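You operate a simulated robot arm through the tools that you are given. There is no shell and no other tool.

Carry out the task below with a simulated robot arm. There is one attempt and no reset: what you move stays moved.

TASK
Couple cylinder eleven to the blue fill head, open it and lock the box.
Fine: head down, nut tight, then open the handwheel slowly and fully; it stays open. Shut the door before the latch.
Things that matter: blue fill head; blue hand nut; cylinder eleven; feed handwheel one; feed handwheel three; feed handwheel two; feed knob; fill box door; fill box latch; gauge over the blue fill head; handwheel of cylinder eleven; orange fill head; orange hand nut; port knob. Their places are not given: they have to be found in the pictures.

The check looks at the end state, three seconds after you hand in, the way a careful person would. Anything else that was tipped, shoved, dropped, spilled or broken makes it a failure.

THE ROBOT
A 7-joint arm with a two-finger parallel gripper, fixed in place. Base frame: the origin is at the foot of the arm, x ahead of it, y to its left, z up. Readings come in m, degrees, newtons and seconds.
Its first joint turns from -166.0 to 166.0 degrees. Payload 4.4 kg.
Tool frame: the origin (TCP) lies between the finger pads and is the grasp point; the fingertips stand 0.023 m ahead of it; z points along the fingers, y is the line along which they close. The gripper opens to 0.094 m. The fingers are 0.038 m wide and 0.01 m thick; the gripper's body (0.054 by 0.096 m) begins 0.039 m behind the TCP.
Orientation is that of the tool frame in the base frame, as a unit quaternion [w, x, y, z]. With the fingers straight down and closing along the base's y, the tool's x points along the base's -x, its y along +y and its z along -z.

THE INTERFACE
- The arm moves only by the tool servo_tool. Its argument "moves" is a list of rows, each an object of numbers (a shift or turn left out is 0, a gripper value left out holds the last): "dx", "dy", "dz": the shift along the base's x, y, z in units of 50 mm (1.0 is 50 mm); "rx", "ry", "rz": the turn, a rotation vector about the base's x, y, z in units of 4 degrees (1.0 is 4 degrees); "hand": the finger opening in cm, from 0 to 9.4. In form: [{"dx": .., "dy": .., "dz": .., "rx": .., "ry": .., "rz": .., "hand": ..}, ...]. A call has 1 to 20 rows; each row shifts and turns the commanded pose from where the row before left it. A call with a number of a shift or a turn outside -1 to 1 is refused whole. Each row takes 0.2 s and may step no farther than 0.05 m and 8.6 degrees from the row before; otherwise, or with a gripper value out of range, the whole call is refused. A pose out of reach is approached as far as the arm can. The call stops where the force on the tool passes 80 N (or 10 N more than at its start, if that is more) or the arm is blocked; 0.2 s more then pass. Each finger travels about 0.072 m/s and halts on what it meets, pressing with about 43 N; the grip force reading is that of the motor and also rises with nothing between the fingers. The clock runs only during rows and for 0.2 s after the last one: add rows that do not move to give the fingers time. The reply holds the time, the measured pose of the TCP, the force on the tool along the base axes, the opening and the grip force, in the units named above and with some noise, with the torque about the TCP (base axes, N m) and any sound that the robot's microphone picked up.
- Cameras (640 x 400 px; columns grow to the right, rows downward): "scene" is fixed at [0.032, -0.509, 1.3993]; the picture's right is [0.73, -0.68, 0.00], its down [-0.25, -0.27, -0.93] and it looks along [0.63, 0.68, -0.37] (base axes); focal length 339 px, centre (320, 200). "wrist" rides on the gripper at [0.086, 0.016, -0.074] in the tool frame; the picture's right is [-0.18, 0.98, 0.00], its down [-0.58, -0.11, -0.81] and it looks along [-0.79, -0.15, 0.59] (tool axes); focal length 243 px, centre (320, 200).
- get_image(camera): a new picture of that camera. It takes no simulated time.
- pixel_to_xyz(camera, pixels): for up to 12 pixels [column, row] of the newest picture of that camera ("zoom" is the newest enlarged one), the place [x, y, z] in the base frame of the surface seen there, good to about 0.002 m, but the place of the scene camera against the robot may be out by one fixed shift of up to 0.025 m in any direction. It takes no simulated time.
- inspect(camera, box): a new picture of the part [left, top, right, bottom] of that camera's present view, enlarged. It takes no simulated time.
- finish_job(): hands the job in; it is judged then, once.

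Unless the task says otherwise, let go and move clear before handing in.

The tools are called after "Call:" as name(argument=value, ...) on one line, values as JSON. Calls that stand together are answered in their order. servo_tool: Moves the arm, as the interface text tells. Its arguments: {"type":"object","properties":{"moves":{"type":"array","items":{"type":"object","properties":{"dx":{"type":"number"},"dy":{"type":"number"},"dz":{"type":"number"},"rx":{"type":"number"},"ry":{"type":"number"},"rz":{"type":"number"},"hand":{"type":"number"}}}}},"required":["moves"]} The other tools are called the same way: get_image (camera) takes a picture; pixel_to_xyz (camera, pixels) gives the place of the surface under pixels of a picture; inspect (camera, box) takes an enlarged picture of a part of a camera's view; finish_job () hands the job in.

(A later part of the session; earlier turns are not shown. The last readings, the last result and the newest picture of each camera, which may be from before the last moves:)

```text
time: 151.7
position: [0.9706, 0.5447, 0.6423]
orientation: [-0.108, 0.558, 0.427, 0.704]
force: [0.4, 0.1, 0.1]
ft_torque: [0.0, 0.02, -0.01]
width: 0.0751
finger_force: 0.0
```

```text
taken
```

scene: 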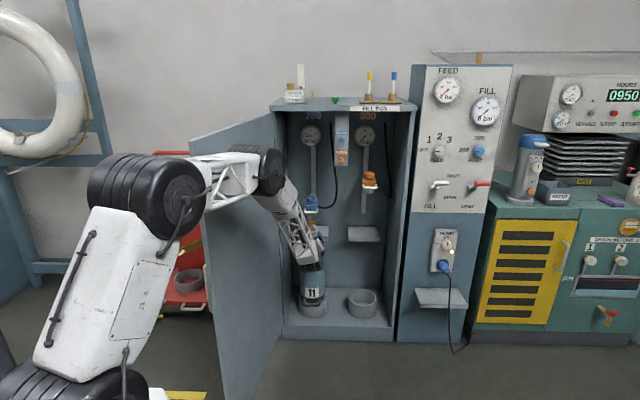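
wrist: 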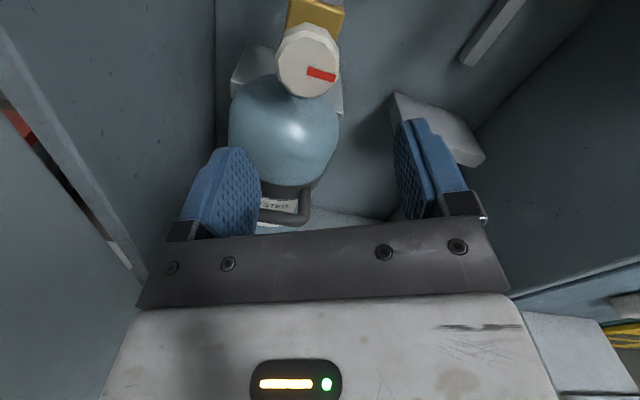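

The wheel's mark now points right, about 10° above level (≈280° open). I unwind another 111° for the next stroke.

Call:
servo_tool(moves=[{"rx": 0.97, "ry": 1}, {"rx": 0.97, "ry": 1}, {"rx": 0.97, "ry": 1}, {"rx": 0.97, "ry": 1}, {"rx": 0.97, "ry": 1}, {"rx": 0.97, "ry": 1}, {"rx": 0.97, "ry": 1}, {"rx": 0.97, "ry": 1}, {"rx": 0.97, "ry": 1}, {"rx": 0.97, "ry": 1}, {"rx": 0.97, "ry": 1}, {"rx": 0.97, "ry": 1}, {"rx": 0.97, "ry": 1}, {"rx": 0.97, "ry": 1}, {"rx": 0.97, "ry": 1}, {"rx": 0.97, "ry": 1}, {"rx": 0.97, "ry": 1}, {"rx": 0.97, "ry": 1}, {"rx": 0.97, "ry": 1}, {"rx": 0.97, "ry": 1}])

Call:
get_image(camera="wrist")

Call:
inspect(camera="wrist", box=[240, 0, 420, 120])

```text
time: 155.9
position: [0.9716, 0.5453, 0.642]
orientation: [-0.634, 0.67, -0.229, 0.31]
force: [0.1, 0.0, -0.8]
ft_torque: [0.05, -0.01, 0.02]
width: 0.0749
finger_force: 0.0
```

```text
taken
```

wrist: 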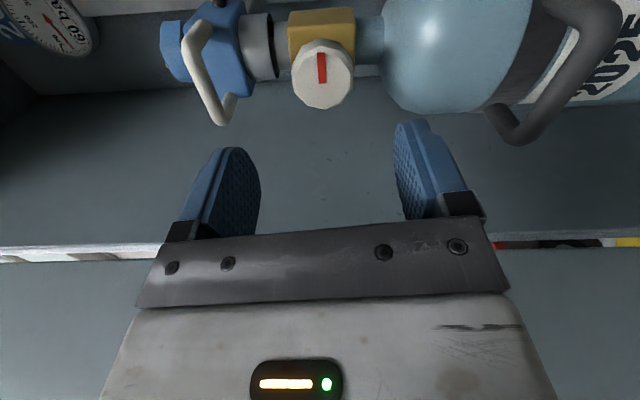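

```text
3.33 times, centred on (330, 60) of wrist
```

zoom: 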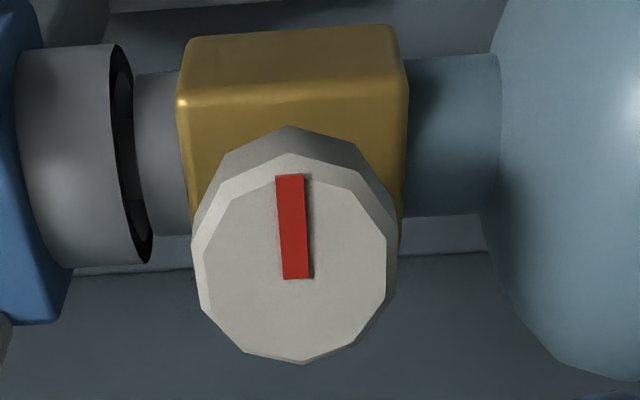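

The mark points right (270° open), the gauge shows 60 bar and the coupling looks sound. I line up with the wheel's axis and advance to grip again.

Call:
servo_tool(moves=[{"dx": 0.066, "dy": 0.392, "dz": -0.04, "hand": 7}, {}, {"dx": 0.3, "dy": 0.3}, {"dx": 0.3, "dy": 0.3}, {"dx": 0.3, "dy": 0.3}, {"dx": 0.2, "dy": 0.2}, {"dx": 0.172, "dy": 0.172}, {}, {"hand": 5}, {"hand": 4}, {"hand": 3}, {"hand": 3}, {}])

Call:
inspect(camera="wrist", box=[200, 80, 440, 250])

```text
time: 158.7
position: [1.0383, 0.6292, 0.64]
orientation: [-0.635, 0.67, -0.228, 0.311]
force: [3.8, 7.3, 5.1]
ft_torque: [0.39, -0.4, -0.02]
width: 0.0493
finger_force: 43.0
```

```text
2.35 times, centred on (320, 165) of wrist
```

zoom: 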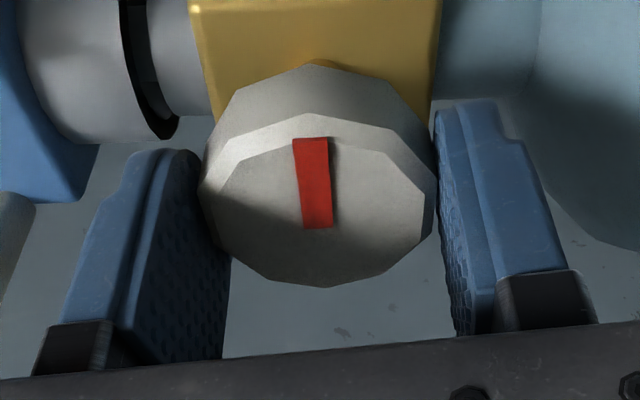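

Gripped again with low forces. I continue the opening slowly, 40° at a time.

Call:
servo_tool(moves=[{"rx": -0.354, "ry": -0.354}, {"rx": -0.354, "ry": -0.354}, {"rx": -0.354, "ry": -0.354}, {"rx": -0.354, "ry": -0.354}, {"rx": -0.354, "ry": -0.354}, {"rx": -0.354, "ry": -0.354}, {"rx": -0.354, "ry": -0.354}, {"rx": -0.354, "ry": -0.354}, {"rx": -0.354, "ry": -0.354}, {"rx": -0.354, "ry": -0.354}, {"rx": -0.354, "ry": -0.354}, {"rx": -0.354, "ry": -0.354}, {"rx": -0.354, "ry": -0.354}, {"rx": -0.354, "ry": -0.354}, {"rx": -0.354, "ry": -0.354}, {"rx": -0.354, "ry": -0.354}, {"rx": -0.354, "ry": -0.354}, {"rx": -0.354, "ry": -0.354}, {"rx": -0.354, "ry": -0.354}, {"rx": -0.354, "ry": -0.354}])

Call:
inspect(camera="wrist", box=[200, 80, 440, 250])

```text
time: 162.9
position: [1.0395, 0.627, 0.6389]
orientation: [-0.488, 0.708, 0.015, 0.51]
force: [-9.5, -4.9, 1.5]
ft_torque: [0.78, -0.72, 0.08]
width: 0.0493
finger_force: 43.0
```

```text
2.35 times, centred on (320, 165) of wrist
```

zoom: 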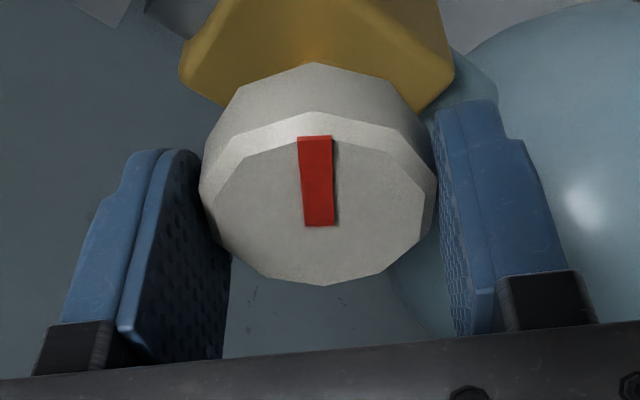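

Following, ~308° open. Continue.

Call:
servo_tool(moves=[{"rx": -0.354, "ry": -0.354}, {"rx": -0.354, "ry": -0.354}, {"rx": -0.354, "ry": -0.354}, {"rx": -0.354, "ry": -0.354}, {"rx": -0.354, "ry": -0.354}, {"rx": -0.354, "ry": -0.354}, {"rx": -0.354, "ry": -0.354}, {"rx": -0.354, "ry": -0.354}, {"rx": -0.354, "ry": -0.354}, {"rx": -0.354, "ry": -0.354}, {"rx": -0.354, "ry": -0.354}, {"rx": -0.354, "ry": -0.354}, {"rx": -0.354, "ry": -0.354}, {"rx": -0.354, "ry": -0.354}, {"rx": -0.354, "ry": -0.354}, {"rx": -0.354, "ry": -0.354}, {"rx": -0.354, "ry": -0.354}, {"rx": -0.354, "ry": -0.354}, {"rx": -0.354, "ry": -0.354}, {"rx": -0.354, "ry": -0.354}])

Call:
inspect(camera="wrist", box=[200, 80, 440, 250])

```text
time: 167.1
position: [1.0379, 0.6283, 0.6399]
orientation: [-0.283, 0.659, 0.258, 0.648]
force: [-16.4, -1.5, 0.2]
ft_torque: [0.39, -0.36, 0.73]
width: 0.0491
finger_force: 43.6
```

```text
2.35 times, centred on (320, 165) of wrist
```

zoom: 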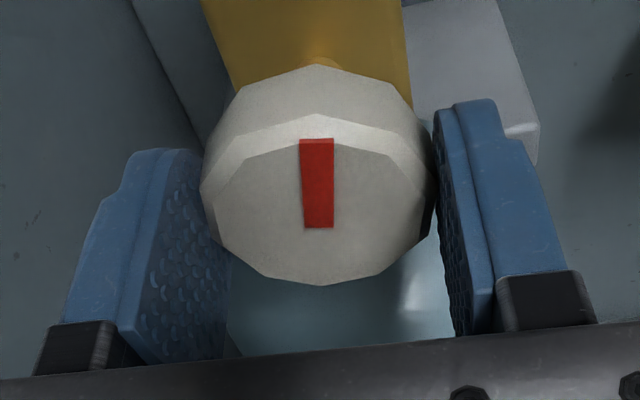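

~348° open and still turning. Continue.

Call:
servo_tool(moves=[{"rx": -0.354, "ry": -0.354}, {"rx": -0.354, "ry": -0.354}, {"rx": -0.354, "ry": -0.354}, {"rx": -0.354, "ry": -0.354}, {"rx": -0.354, "ry": -0.354}, {"rx": -0.354, "ry": -0.354}, {"rx": -0.354, "ry": -0.354}, {"rx": -0.354, "ry": -0.354}, {"rx": -0.354, "ry": -0.354}, {"rx": -0.354, "ry": -0.354}, {"rx": -0.354, "ry": -0.354}, {"rx": -0.354, "ry": -0.354}, {"rx": -0.354, "ry": -0.354}, {"rx": -0.354, "ry": -0.354}, {"rx": -0.354, "ry": -0.354}])

Call:
inspect(camera="wrist", box=[200, 80, 440, 250])

```text
time: 170.3
position: [1.0373, 0.6289, 0.6384]
orientation: [-0.105, 0.57, 0.418, 0.7]
force: [1.6, 14.7, 0.3]
ft_torque: [0.71, 0.71, 0.73]
width: 0.0498
finger_force: 43.1
```

```text
2.35 times, centred on (320, 165) of wrist
```

zoom: 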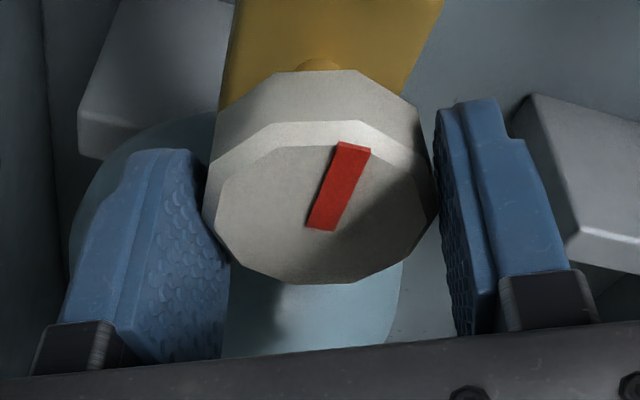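

The mark has begun lagging in the grip (now ~24° over) with ~1 N·m resisting about the axis: the wheel has reached its open stop at one full turn. I snug 4° more, then release and back out.

Call:
servo_tool(moves=[{"rx": -0.354, "ry": -0.354}, {"rx": -0.354, "ry": -0.354}, {}])

Call:
inspect(camera="wrist", box=[200, 80, 440, 250])

Call:
servo_tool(moves=[{"hand": 7}, {"hand": 7}, {"hand": 7}, {"dx": -0.2, "dy": -0.2}, {"dx": -0.35, "dy": -0.35}, {"dx": -0.35, "dy": -0.35}, {"dx": -0.35, "dy": -0.35}, {"dx": -0.35, "dy": -0.35}, {"rx": 0.7, "ry": 0.7}, {"rx": 0.7, "ry": 0.7}, {"rx": 0.7, "ry": 0.7}, {"rx": 0.7, "ry": 0.7}, {"rx": 0.7, "ry": 0.7}, {"rx": 0.7, "ry": 0.7}, {"rx": 0.7, "ry": 0.7}, {"rx": 0.6, "ry": 0.6}])

Call:
get_image(camera="wrist")

Call:
inspect(camera="wrist", box=[260, 0, 400, 100])

Call:
inspect(camera="scene", box=[270, 100, 370, 260])

```text
time: 171.1
position: [1.0387, 0.6267, 0.6393]
orientation: [-0.08, 0.555, 0.439, 0.702]
force: [-1.5, 8.3, -0.2]
ft_torque: [0.39, 0.73, 0.47]
width: 0.0498
finger_force: 42.9
```

```text
2.35 times, centred on (320, 165) of wrist
```

zoom: 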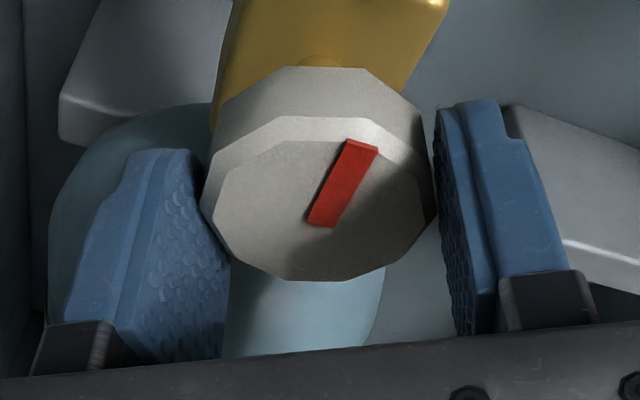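

```text
time: 174.5
position: [0.9589, 0.5473, 0.6398]
orientation: [-0.265, 0.653, 0.273, 0.655]
force: [0.9, 0.2, 0.6]
ft_torque: [-0.04, 0.0, 0.03]
width: 0.0701
finger_force: 0.0
```

```text
taken
```

wrist: 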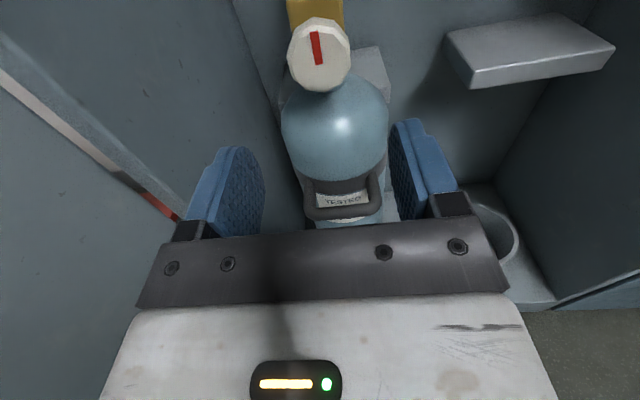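

```text
4.00 times, centred on (330, 50) of wrist
```

zoom: 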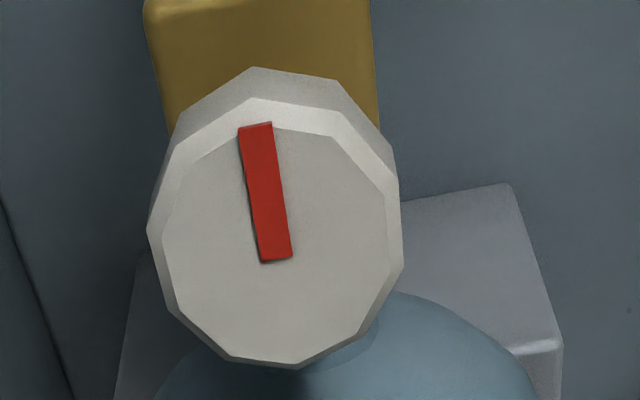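

```text
2.50 times, centred on (320, 180) of scene
```

zoom: 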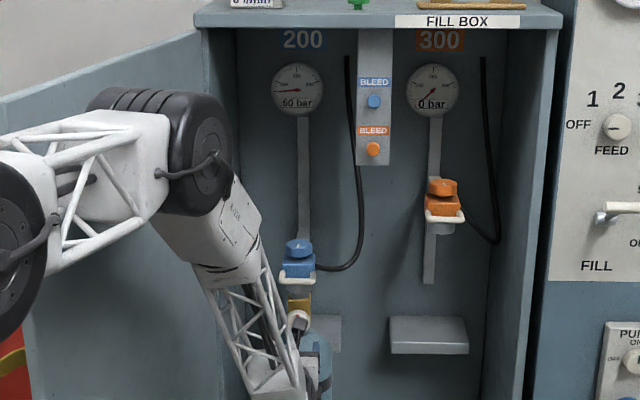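

The mark is upright again after exactly one turn, gauge steady at 60 bar: the valve is fully open. Now I retreat out of the box and rise above the door to look at its outer face and latch.

Call:
servo_tool(moves=[{"dx": -0.7, "dy": -0.7}, {"dx": -0.7, "dy": -0.7}, {"dx": -0.7, "dy": -0.7}, {"dx": -0.7, "dy": -0.7}, {"dx": -0.7, "dy": -0.7, "hand": 3}, {"dz": 0.9, "hand": 0}, {"dz": 0.9}, {"dz": 0.9}, {"dz": 0.9}, {"dz": 0.9}, {"dz": 0.9}, {"dz": 0.9}, {"dz": 0.9}])

Call:
get_image(camera="scene")

Call:
get_image(camera="wrist")

```text
time: 177.3
position: [0.783, 0.3746, 0.9996]
orientation: [-0.265, 0.653, 0.274, 0.655]
force: [0.6, 0.6, 0.5]
ft_torque: [0.03, -0.03, -0.01]
width: 0.0003
finger_force: 42.4
```

```text
taken
```

scene: 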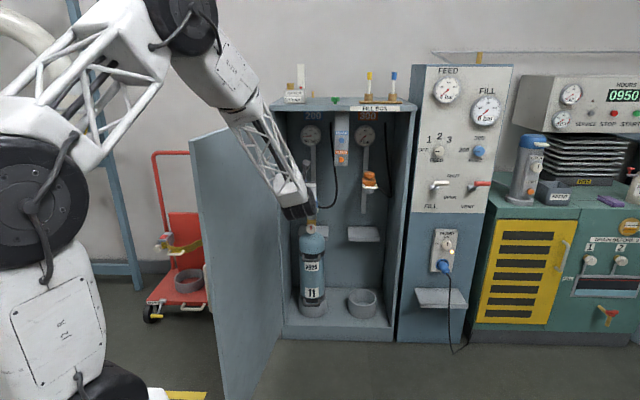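

```text
taken
```

wrist: 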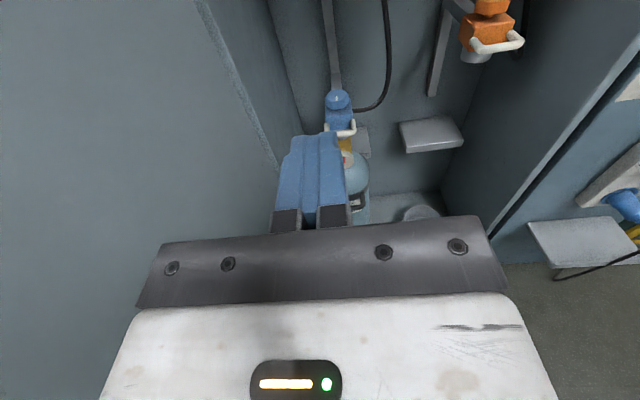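

I take the opportunity to verify the nut's mark from here, then continue upward.

Call:
inspect(camera="wrist", box=[300, 70, 400, 190])

Call:
servo_tool(moves=[{"dz": 0.9}, {"dz": 0.9}, {"dz": 0.9}, {"dz": 0.9}, {"dz": 0.9}, {"dz": 0.9}, {"dz": 0.9}, {"dz": 0.9}, {"dz": 0.9}, {"dz": 0.9}])

Call:
get_image(camera="wrist")

Call:
get_image(camera="scene")

```text
3.33 times, centred on (350, 130) of wrist
```

zoom: 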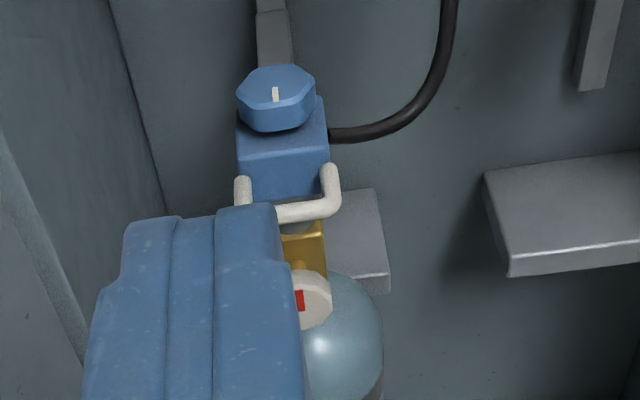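

```text
time: 179.5
position: [0.7842, 0.3728, 1.4481]
orientation: [-0.267, 0.653, 0.274, 0.654]
force: [-0.6, 0.5, -0.2]
ft_torque: [0.01, -0.03, 0.01]
width: 0.0
finger_force: 42.3
```

```text
taken
```

wrist: 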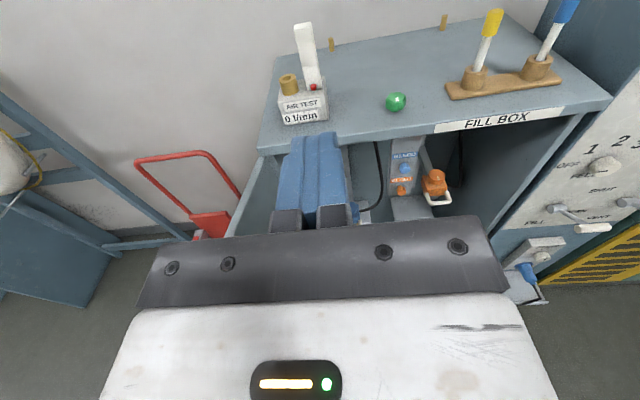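

```text
taken
```

scene: 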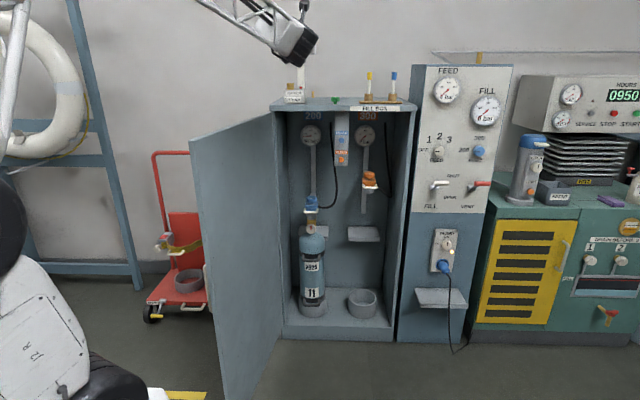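

The nut mark is unchanged. Now I pitch the tool down and carry it over the door to its outer side, to see the outer face and the latch.

Call:
servo_tool(moves=[{"rx": -0.884, "ry": 0.884, "dz": 0.2}, {"rx": -0.884, "ry": 0.884, "dz": 0.2}, {"rx": -0.884, "ry": 0.884}, {"rx": -0.884, "ry": 0.884}, {"rx": -0.884, "ry": 0.884}, {"rx": -0.884, "ry": 0.884}, {"rx": -0.884, "ry": 0.884}, {"rx": -0.884, "ry": 0.884, "dx": -0.3, "dy": 0.3}, {"rx": -0.884, "ry": 0.884, "dx": -0.4, "dy": 0.4}, {"rx": -0.884, "ry": 0.884, "dx": -0.5, "dy": 0.5}, {"rx": -0.884, "ry": 0.884, "dx": -0.5, "dy": 0.5}, {"rx": -0.884, "ry": 0.884, "dx": -0.5, "dy": 0.5}, {"rx": -0.884, "ry": 0.884, "dx": -0.5, "dy": 0.5}, {"rx": -0.884, "ry": 0.884, "dx": -0.5, "dy": 0.5}, {"rx": -0.884, "ry": 0.884, "dx": -0.5, "dy": 0.5}, {"rx": -0.884, "ry": 0.884, "dx": -0.5, "dy": 0.5}, {"rx": -0.884, "ry": 0.884, "dx": -0.5, "dy": 0.5}, {"rx": -0.884, "ry": 0.884, "dx": -0.5, "dy": 0.5}])

Call:
servo_tool(moves=[{"rz": 1, "dx": -0.4, "dy": 0.4}, {"rz": 1, "dx": -0.4, "dy": 0.4}, {"rz": 1, "dx": -0.4, "dy": 0.4}, {"rz": 1, "dx": -0.2, "dy": 0.2}, {"rz": 1}, {"rz": 1}, {"rz": 1}, {"rz": 1}, {"rz": 1}, {"rz": 1}, {"rz": 1}, {"rz": 1}, {"rz": 1}, {"rz": 1}, {"rz": 1}, {"rz": 1}, {"rz": 1}, {"rz": 1}, {"rz": 1}, {"rz": 1}])

Call:
get_image(camera="wrist")

Call:
get_image(camera="scene")

```text
time: 183.3
position: [0.6182, 0.521, 1.4505]
orientation: [-0.004, 0.912, 0.41, -0.003]
force: [-0.4, -0.8, 0.5]
ft_torque: [0.01, -0.02, -0.03]
width: 0.0001
finger_force: 42.2
out of reach, approached as far as the arm can: row 14, 15, 16, 17, 18
```

```text
time: 187.5
position: [0.5512, 0.587, 1.4498]
orientation: [0.002, 0.455, 0.89, 0.0]
force: [-0.9, -0.3, 0.2]
ft_torque: [0.03, 0.0, 0.01]
width: 0.0
finger_force: 42.9
out of reach, approached as far as the arm can: row 1
```

```text
taken
```

wrist: 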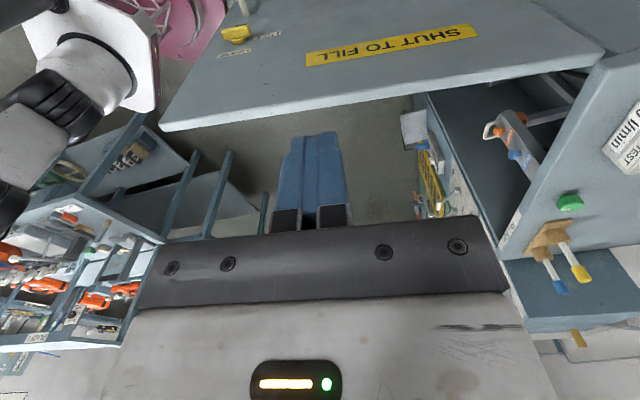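

```text
taken
```

scene: 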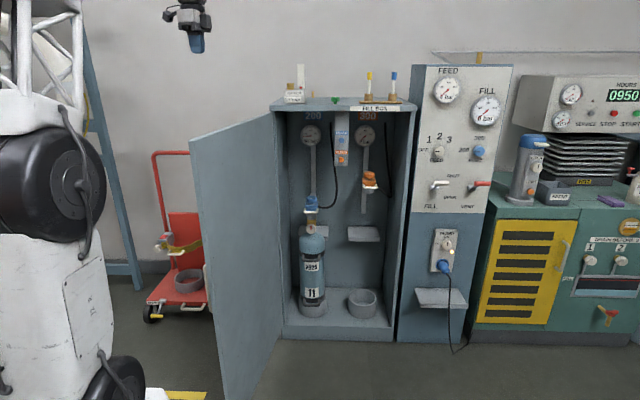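

The door's outer face shows a yellow latch lever at (237,33) with small labels near the free edge. I enlarge it.

Call:
inspect(camera="wrist", box=[160, 0, 500, 130])

Call:
inspect(camera="wrist", box=[200, 0, 300, 80])

Call:
pixel_to_xyz(camera="zoom", pixels=[[230, 165], [180, 190], [270, 150], [400, 180], [270, 245], [170, 270], [270, 40], [290, 80]])

```text
1.88 times, centred on (330, 65) of wrist
```

zoom: 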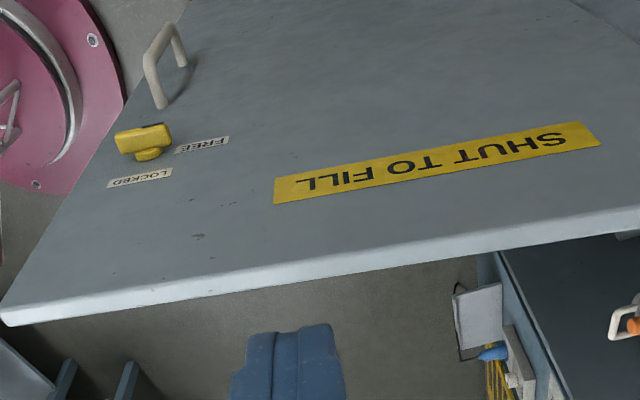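

```text
5.00 times, centred on (250, 40) of wrist
```

zoom: 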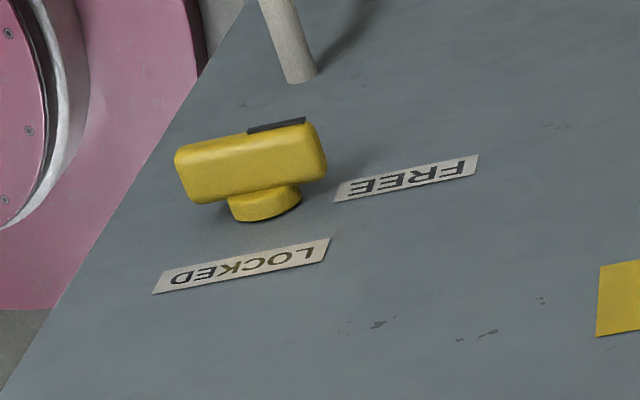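

```text
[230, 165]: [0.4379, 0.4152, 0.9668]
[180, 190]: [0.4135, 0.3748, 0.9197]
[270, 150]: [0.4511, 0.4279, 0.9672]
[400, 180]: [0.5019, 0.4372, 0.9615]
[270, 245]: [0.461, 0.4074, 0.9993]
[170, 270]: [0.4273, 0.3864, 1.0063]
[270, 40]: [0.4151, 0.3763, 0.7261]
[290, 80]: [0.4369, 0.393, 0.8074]
```

The latch is the yellow knob at about (0.44,0.42,0.97) on the outer face: its black pointer is toward FREE (hinge side) and LOCKED is above it, so after shutting it needs a 90° clockwise turn. I position the hand outside the door, 8 cm off the face near the free edge, and lower it below the door's top.

Call:
servo_tool(moves=[{"dx": -0.54, "dy": -0.46, "rz": -0.4}, {"dx": -0.54, "dy": -0.46}, {"dx": -0.54, "dy": -0.46}, {"dx": -0.52, "dy": -0.48}, {}, {"dz": -0.9}, {"dz": -0.9}, {"dz": -0.9}, {}])

Call:
get_image(camera="wrist")

Call:
get_image(camera="scene")

```text
time: 189.5
position: [0.4438, 0.494, 1.3156]
orientation: [0.002, 0.469, 0.883, 0.0]
force: [-0.8, -0.1, -0.2]
ft_torque: [0.03, -0.01, 0.01]
width: 0.0
finger_force: 42.2
```

```text
taken
```

wrist: 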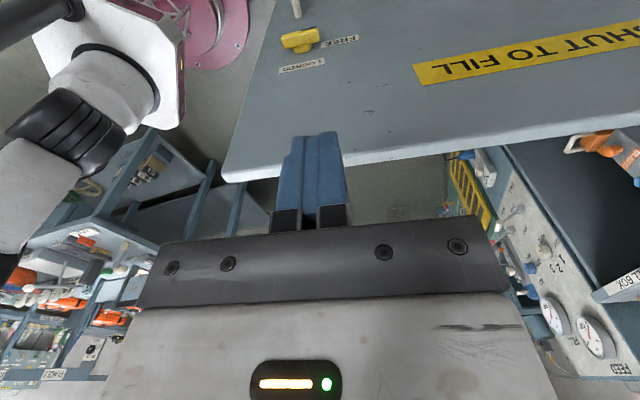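

```text
taken
```

scene: 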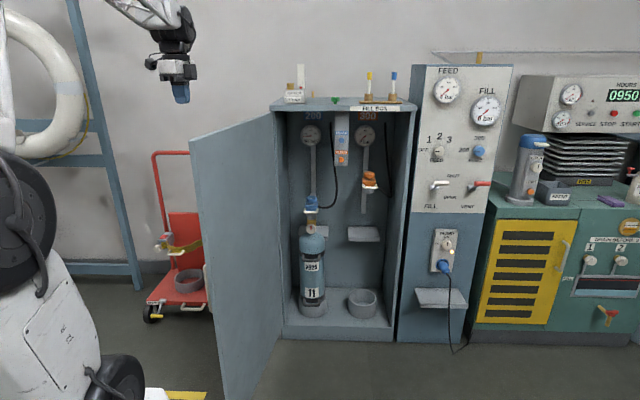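

I measure the door's top edge and face near the hand to confirm the clearance before lowering.

Call:
pixel_to_xyz(camera="wrist", pixels=[[380, 140], [420, 130], [250, 165], [260, 120], [228, 178], [500, 125], [300, 42], [305, 35], [340, 40], [300, 68], [300, 5], [450, 70]])

```text
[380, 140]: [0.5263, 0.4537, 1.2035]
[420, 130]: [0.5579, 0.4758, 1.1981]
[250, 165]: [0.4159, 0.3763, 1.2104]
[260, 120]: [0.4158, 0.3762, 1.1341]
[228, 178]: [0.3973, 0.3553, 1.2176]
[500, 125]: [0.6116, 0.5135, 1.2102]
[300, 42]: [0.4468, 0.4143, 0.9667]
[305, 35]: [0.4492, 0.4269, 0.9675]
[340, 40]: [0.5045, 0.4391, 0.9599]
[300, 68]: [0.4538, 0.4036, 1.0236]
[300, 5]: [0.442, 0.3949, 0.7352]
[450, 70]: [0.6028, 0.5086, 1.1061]
```

Door face at 35°, top z≈1.22, hand 8 cm off it. I lower to z=1.13 and ease toward the face until about touching.

Call:
servo_tool(moves=[{"dz": -0.9}, {"dz": -0.9}, {"dz": -0.9}, {"dz": -0.9}, {"dx": 0.17, "dy": -0.25}, {"dx": 0.17, "dy": -0.25}, {"dx": 0.17, "dy": -0.25}, {}])

Call:
get_image(camera="wrist")

Call:
get_image(camera="scene")

```text
time: 191.3
position: [0.4683, 0.4572, 1.1349]
orientation: [0.002, 0.469, 0.883, 0.0]
force: [-0.8, -0.2, -0.2]
ft_torque: [0.02, 0.02, -0.03]
width: 0.0001
finger_force: 42.1
```

```text
taken
```

wrist: 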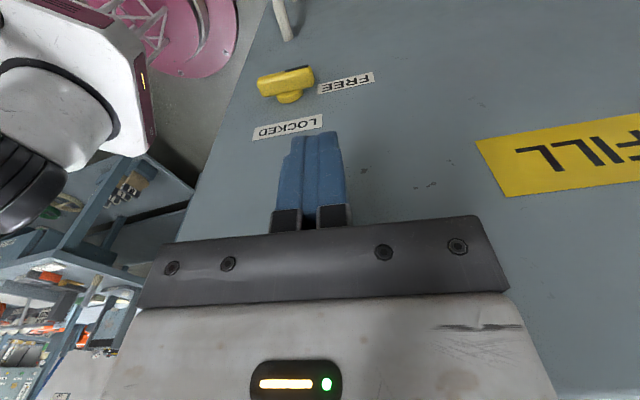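

```text
taken
```

scene: 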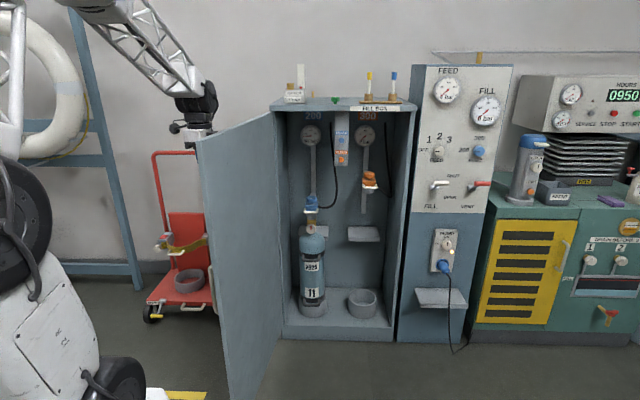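

The hand stands just off the face, clear above the latch knob. I start pushing the door gently along its arc (2° per row).

Call:
servo_tool(moves=[{"dx": 0.174, "dy": -0.282, "rz": 0.3}, {"dx": 0.184, "dy": -0.276, "rz": 0.5}, {"dx": 0.194, "dy": -0.27, "rz": 0.5}, {"dx": 0.203, "dy": -0.263, "rz": 0.5}, {"dx": 0.212, "dy": -0.255, "rz": 0.5}, {"dx": 0.221, "dy": -0.248, "rz": 0.5}])

Call:
get_image(camera="wrist")

Call:
get_image(camera="scene")

```text
time: 192.7
position: [0.5285, 0.3772, 1.1368]
orientation: [0.002, 0.38, 0.925, 0.0]
force: [-0.2, -0.2, 0.1]
ft_torque: [-0.02, -0.02, -0.01]
width: 0.0001
finger_force: 42.1
```

```text
taken
```

wrist: 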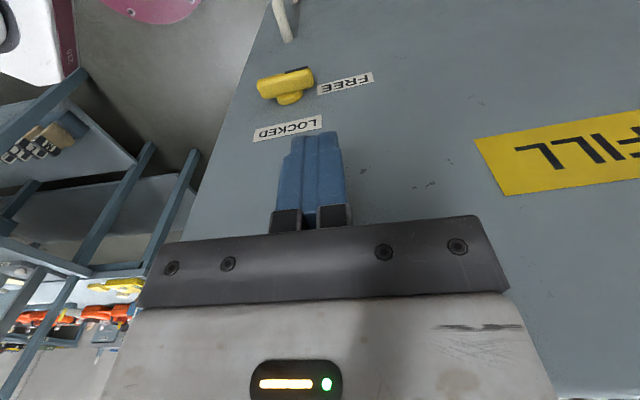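

```text
taken
```

scene: 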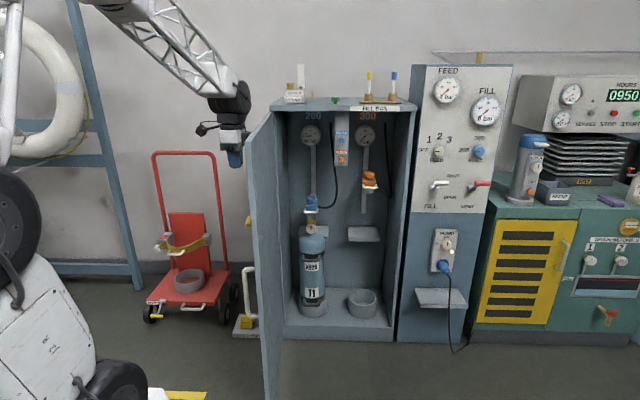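

The door follows with hardly any force. I check what stands near the door's sweep at scene (245,320).

Call:
inspect(camera="scene", box=[210, 190, 300, 350])

Call:
pixel_to_xyz(camera="zoom", pixels=[[240, 320], [220, 330], [260, 250], [262, 90], [300, 300], [300, 150], [250, 300]])

```text
2.50 times, centred on (255, 270) of scene
```

zoom: 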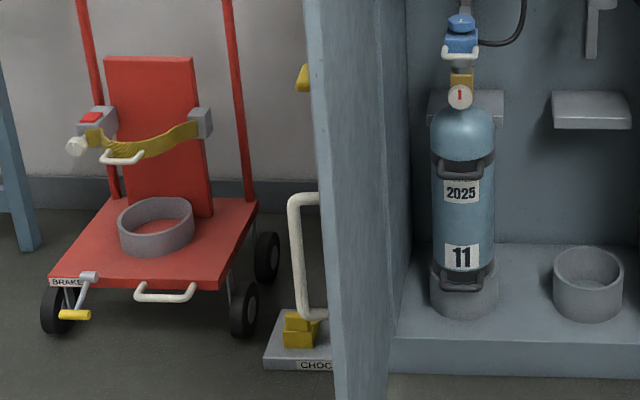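

```text
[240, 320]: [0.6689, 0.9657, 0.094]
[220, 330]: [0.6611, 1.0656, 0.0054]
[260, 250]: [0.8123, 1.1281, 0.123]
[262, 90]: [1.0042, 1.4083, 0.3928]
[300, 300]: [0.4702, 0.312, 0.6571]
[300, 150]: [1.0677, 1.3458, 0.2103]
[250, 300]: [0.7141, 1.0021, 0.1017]
```

Only chocks on the floor far behind; the sweep is clear. I continue pushing the door through about 40°.

Call:
servo_tool(moves=[{"dx": 0.347, "dy": -0.356, "rz": 0.75}, {"dx": 0.366, "dy": -0.337, "rz": 0.75}, {"dx": 0.383, "dy": -0.318, "rz": 0.75}, {"dx": 0.399, "dy": -0.297, "rz": 0.75}, {"dx": 0.414, "dy": -0.276, "rz": 0.75}, {"dx": 0.428, "dy": -0.254, "rz": 0.75}, {"dx": 0.44, "dy": -0.231, "rz": 0.75}, {"dx": 0.452, "dy": -0.208, "rz": 0.75}, {"dx": 0.462, "dy": -0.184, "rz": 0.75}, {"dx": 0.471, "dy": -0.16, "rz": 0.75}, {"dx": 0.479, "dy": -0.135, "rz": 0.75}, {"dx": 0.485, "dy": -0.109, "rz": 0.75}, {"dx": 0.49, "dy": -0.084, "rz": 0.75}])

Call:
get_image(camera="wrist")

Call:
get_image(camera="scene")

```text
time: 195.5
position: [0.8094, 0.2291, 1.137]
orientation: [0.001, 0.05, 0.999, 0.001]
force: [0.1, 0.4, 0.1]
ft_torque: [-0.01, -0.02, -0.02]
width: 0.0
finger_force: 42.2
```

```text
taken
```

wrist: 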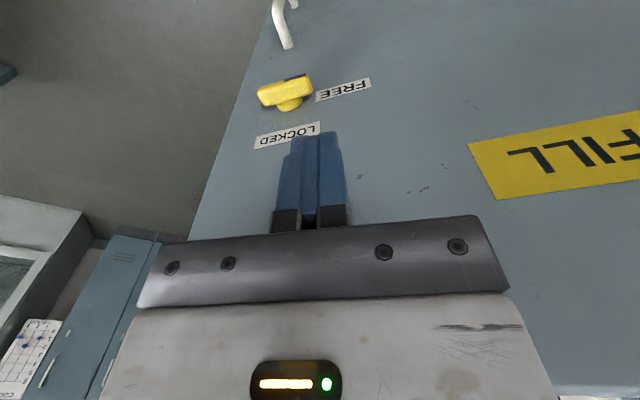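

```text
taken
```

scene: 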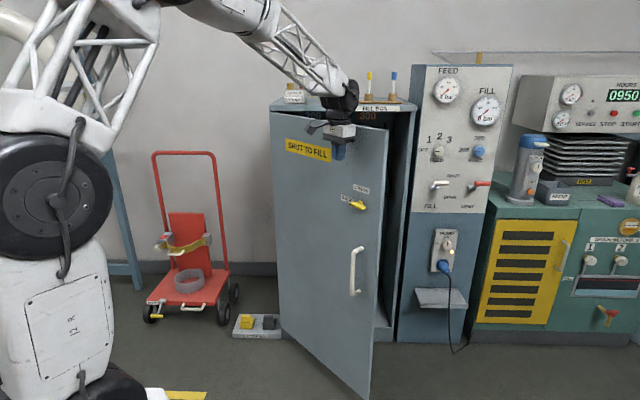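

Door is now about 268°, following well. I push 15° more, still within tool-down reach.

Call:
servo_tool(moves=[{"dx": 0.494, "dy": -0.058, "rz": 0.75}, {"dx": 0.496, "dy": -0.032, "rz": 0.75}, {"dx": 0.497, "dy": -0.006, "rz": 0.75}, {"dx": 0.497, "dy": 0.02, "rz": 0.75}, {"dx": 0.495, "dy": 0.046, "rz": 0.75}])

Call:
get_image(camera="wrist")

Call:
get_image(camera="scene")

```text
time: 196.7
position: [0.9343, 0.2282, 1.1359]
orientation: [0.002, -0.081, 0.997, 0.001]
force: [-0.2, 0.1, 0.5]
ft_torque: [-0.03, -0.02, 0.03]
width: 0.0
finger_force: 42.5
```

```text
taken
```

wrist: 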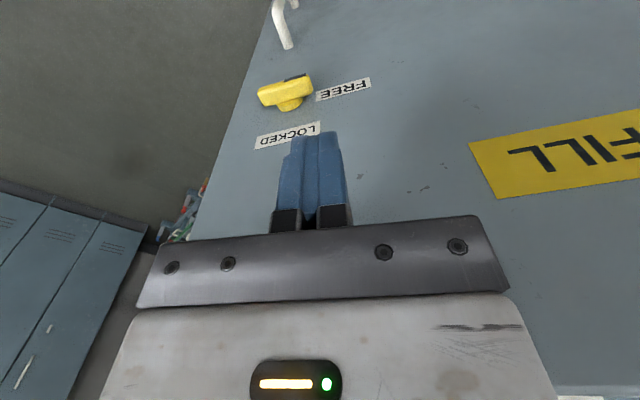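

```text
taken
```

scene: 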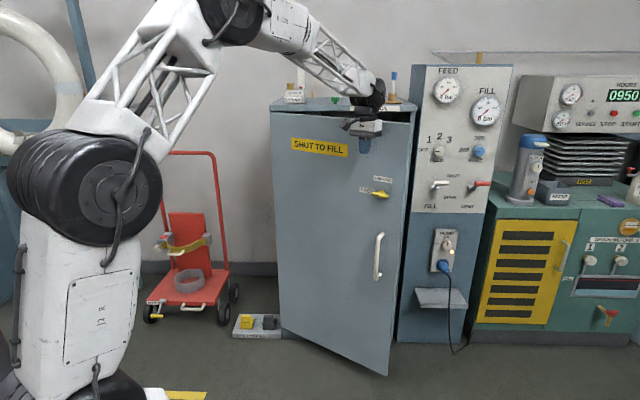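

Door at ~283°. I push 9° more, then I'll switch to a level push because the box's top plate overhangs the closed door.

Call:
servo_tool(moves=[{"dx": 0.492, "dy": 0.072, "rz": 0.75}, {"dx": 0.488, "dy": 0.097, "rz": 0.75}, {"dx": 0.482, "dy": 0.123, "rz": 0.75}, {}])

Call:
servo_tool(moves=[{"dx": -0.5, "dy": -0.1}, {"dx": -0.8, "dy": -0.2}, {"dx": -0.9, "dy": -0.2}, {"dx": -0.9, "dy": -0.2}, {}])

Call:
get_image(camera="scene")

Call:
get_image(camera="wrist")

```text
time: 197.7
position: [1.0069, 0.2436, 1.1359]
orientation: [0.001, -0.16, 0.987, 0.001]
force: [-0.2, -0.1, -0.7]
ft_torque: [0.02, -0.03, 0.02]
width: 0.0
finger_force: 42.6
```

```text
time: 198.9
position: [0.8518, 0.2082, 1.1359]
orientation: [0.002, -0.158, 0.987, 0.001]
force: [-0.9, -0.9, 0.0]
ft_torque: [0.02, 0.01, 0.01]
width: 0.0002
finger_force: 42.2
```

```text
taken
```

scene: 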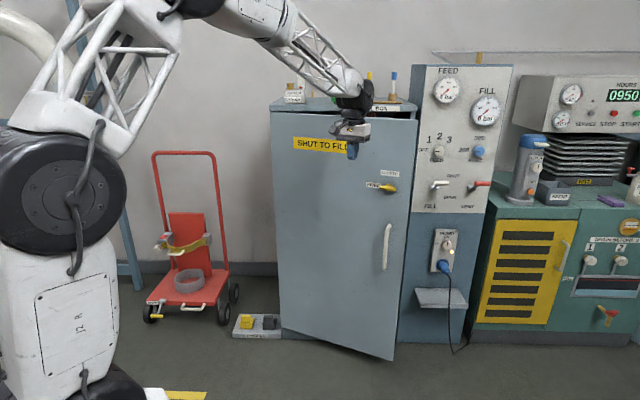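

```text
taken
```

wrist: 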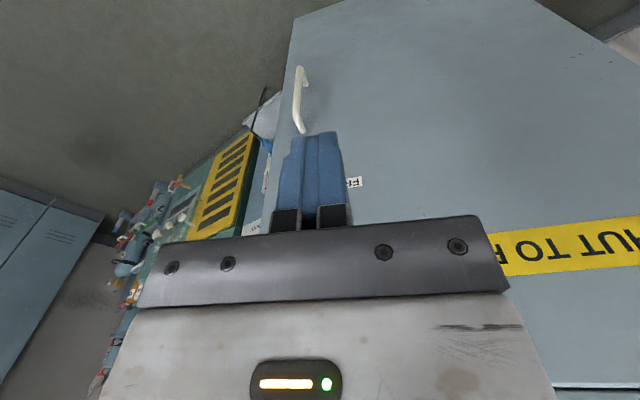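

The door stays at about 290°. I back off and pitch the hand up to level (pointing at the door) for the final push and latch work.

Call:
servo_tool(moves=[{"rx": 0.32, "ry": -0.96}, {"rx": 0.32, "ry": -0.96}, {"rx": 0.32, "ry": -0.96}, {"rx": 0.32, "ry": -0.96}, {"rx": 0.32, "ry": -0.96}, {"rx": 0.32, "ry": -0.96}, {"rx": 0.32, "ry": -0.96}, {"rx": 0.32, "ry": -0.96}, {"rx": 0.32, "ry": -0.96}, {"rx": 0.32, "ry": -0.96}])

Call:
get_image(camera="scene")

```text
time: 201.1
position: [0.8508, 0.2075, 1.1354]
orientation: [0.343, -0.149, 0.925, 0.057]
force: [0.9, 0.3, 0.3]
ft_torque: [0.04, -0.01, 0.02]
width: 0.0001
finger_force: 42.4
```

```text
taken
```

scene: 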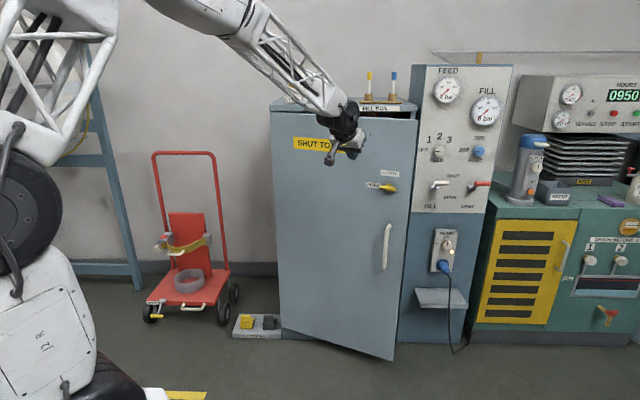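

Pitching proceeds well. I finish the remaining ~50° of pitch.

Call:
servo_tool(moves=[{"rx": 0.32, "ry": -0.96}, {"rx": 0.32, "ry": -0.96}, {"rx": 0.32, "ry": -0.96}, {"rx": 0.32, "ry": -0.96}, {"rx": 0.32, "ry": -0.96}, {"rx": 0.32, "ry": -0.96}, {"rx": 0.32, "ry": -0.96}, {"rx": 0.32, "ry": -0.96}, {"rx": 0.32, "ry": -0.96}, {"rx": 0.32, "ry": -0.96}, {"rx": 0.32, "ry": -0.96}, {"rx": 0.32, "ry": -0.96}])

Call:
get_image(camera="scene")

Call:
get_image(camera="wrist")

```text
time: 203.7
position: [0.8498, 0.2109, 1.1343]
orientation: [0.675, -0.122, 0.718, 0.118]
force: [0.7, 0.0, 0.7]
ft_torque: [0.02, 0.0, 0.0]
width: 0.0
finger_force: 42.0
out of reach, approached as far as the arm can: row 9
```

```text
taken
```

scene: 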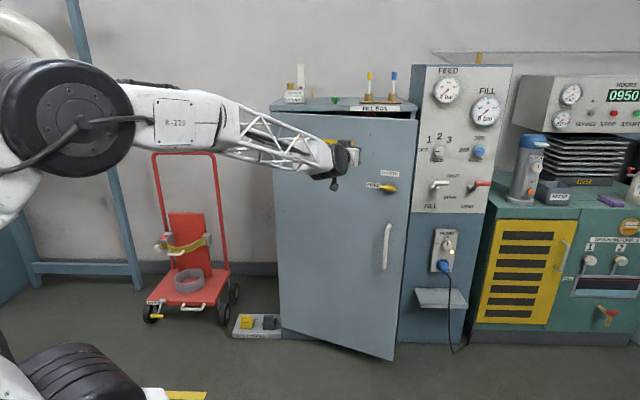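

```text
taken
```

wrist: 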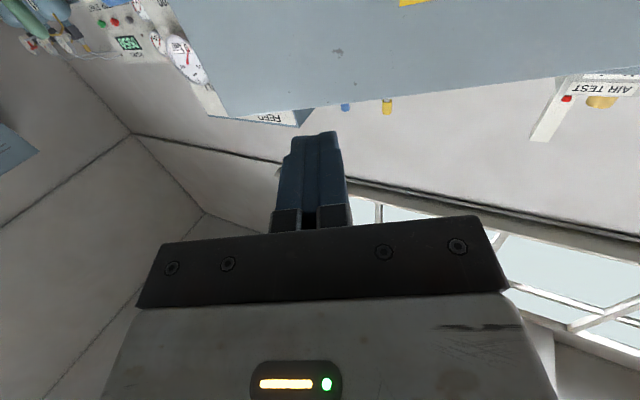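

The hand is level (pointing 20°, slightly down). I roll it +84° so the fingers end up closing vertically, right for the latch bar later; fingers stay shut for the push.

Call:
servo_tool(moves=[{"rx": 0.99, "ry": 0.35}, {"rx": 0.99, "ry": 0.35}, {"rx": 0.99, "ry": 0.35}, {"rx": 0.99, "ry": 0.35}, {"rx": 0.99, "ry": 0.35}, {"rx": 0.99, "ry": 0.35}, {"rx": 0.99, "ry": 0.35}, {"rx": 0.99, "ry": 0.35}, {"rx": 0.99, "ry": 0.35}, {"rx": 0.99, "ry": 0.35}, {"rx": 0.99, "ry": 0.35}, {"rx": 0.99, "ry": 0.35}, {"rx": 0.99, "ry": 0.35}, {"rx": 0.99, "ry": 0.35}, {"rx": 0.99, "ry": 0.35}, {"rx": 0.99, "ry": 0.35}, {"rx": 0.99, "ry": 0.35}, {"rx": 0.99, "ry": 0.35}, {"rx": 0.99, "ry": 0.35}, {"rx": 0.99, "ry": 0.35}])

Call:
get_image(camera="scene")

Call:
get_image(camera="wrist")

```text
time: 207.9
position: [0.8506, 0.2118, 1.1344]
orientation: [0.417, 0.361, 0.61, 0.569]
force: [-0.3, -0.7, -0.4]
ft_torque: [-0.02, -0.01, -0.04]
width: 0.0
finger_force: 42.4
```

```text
taken
```

scene: 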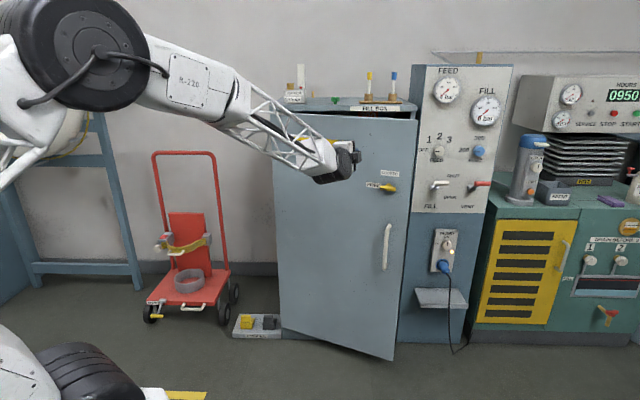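

```text
taken
```

wrist: 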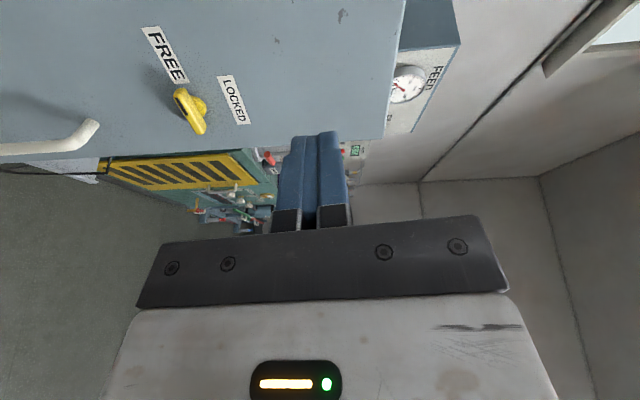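

Now the hand is level with fingers stacked vertically; the knob and labels show at (188,110). I measure door edge, face and knob.

Call:
pixel_to_xyz(camera="wrist", pixels=[[188, 112], [200, 105], [178, 98], [200, 128], [232, 100], [165, 55], [300, 60], [350, 120], [385, 120], [250, 130], [300, 120], [370, 30]])

Call:
inspect(camera="wrist", box=[120, 10, 280, 150])

```text
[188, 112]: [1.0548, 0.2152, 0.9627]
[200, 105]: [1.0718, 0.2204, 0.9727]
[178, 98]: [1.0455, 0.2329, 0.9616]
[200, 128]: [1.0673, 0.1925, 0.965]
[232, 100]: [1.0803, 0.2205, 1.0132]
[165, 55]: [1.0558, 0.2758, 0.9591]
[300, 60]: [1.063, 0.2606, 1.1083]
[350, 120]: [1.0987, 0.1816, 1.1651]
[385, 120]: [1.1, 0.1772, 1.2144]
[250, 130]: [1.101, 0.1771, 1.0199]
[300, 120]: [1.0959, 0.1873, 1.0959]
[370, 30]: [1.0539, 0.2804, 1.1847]
```

```text
2.86 times, centred on (200, 80) of wrist
```

zoom: 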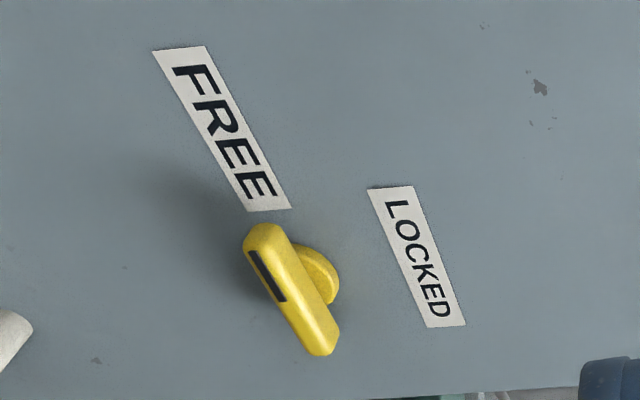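

The door is at about 294°, needing ~21° more. I approach the face near its free edge at z≈1.12, above the knob.

Call:
servo_tool(moves=[{"dx": 0.8, "dy": 0.02, "dz": -0.1}, {"dx": 0.8, "dy": 0.02, "dz": -0.1}, {"dx": 0.8, "dy": 0.02, "dz": -0.1}, {"dx": 0.8, "dy": 0.02}, {}])

Call:
get_image(camera="wrist")

Call:
get_image(camera="scene")

```text
time: 209.1
position: [1.0117, 0.2148, 1.1201]
orientation: [0.417, 0.361, 0.61, 0.569]
force: [0.8, -0.2, -0.7]
ft_torque: [0.02, 0.02, -0.01]
width: 0.0
finger_force: 42.1
```

```text
taken
```

wrist: 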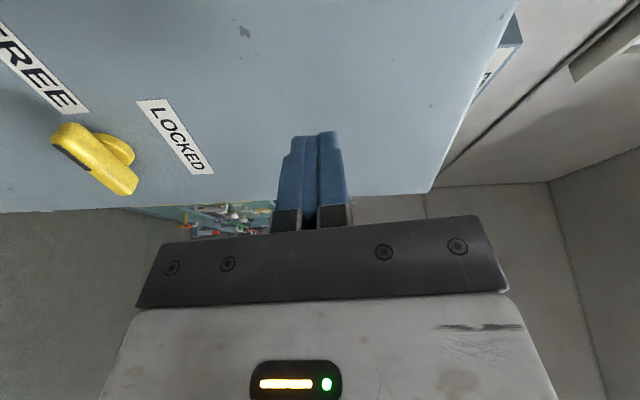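

```text
taken
```

scene: 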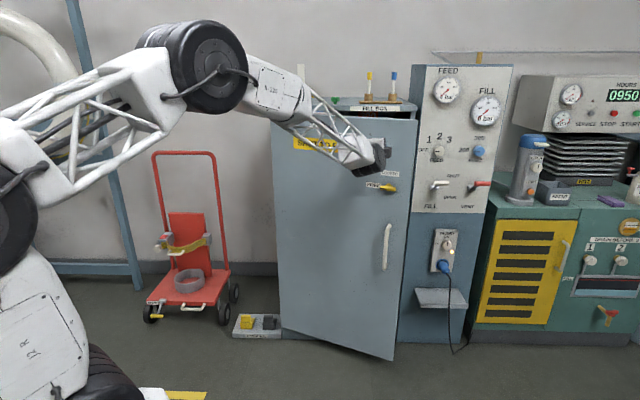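

Close to the face and clear of the knob. I push the door home gently along its arc, first half.

Call:
servo_tool(moves=[{"dx": 0.38, "dy": 0.16}, {"dx": 0.36, "dy": 0.15}, {"dx": 0.316, "dy": 0.147, "rz": 0.5}, {"dx": 0.311, "dy": 0.158, "rz": 0.5}, {"dx": 0.305, "dy": 0.169, "rz": 0.5}, {"dx": 0.299, "dy": 0.18, "rz": 0.5}, {"dx": 0.293, "dy": 0.19, "rz": 0.5}, {"dx": 0.286, "dy": 0.2, "rz": 0.5}])

Call:
get_image(camera="scene")

Call:
get_image(camera="wrist")

```text
time: 210.9
position: [1.136, 0.2833, 1.1204]
orientation: [0.357, 0.295, 0.644, 0.609]
force: [0.3, 0.9, 0.7]
ft_torque: [-0.01, 0.04, -0.01]
width: 0.0001
finger_force: 42.8
```

```text
taken
```

scene: 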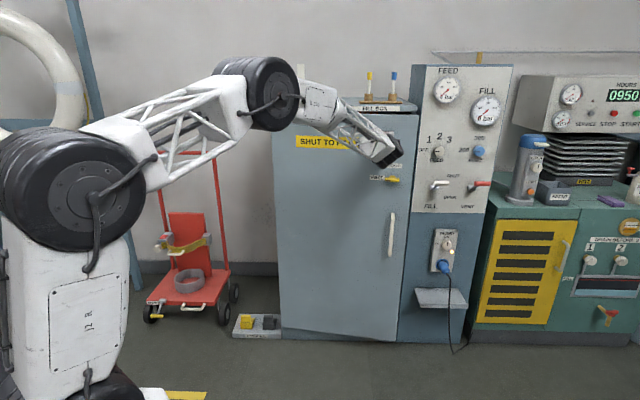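

```text
taken
```

wrist: 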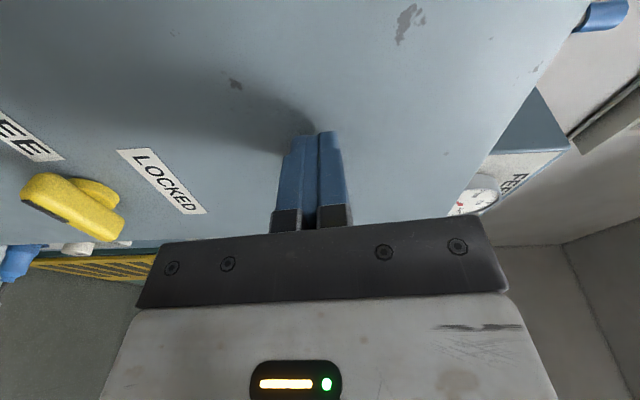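

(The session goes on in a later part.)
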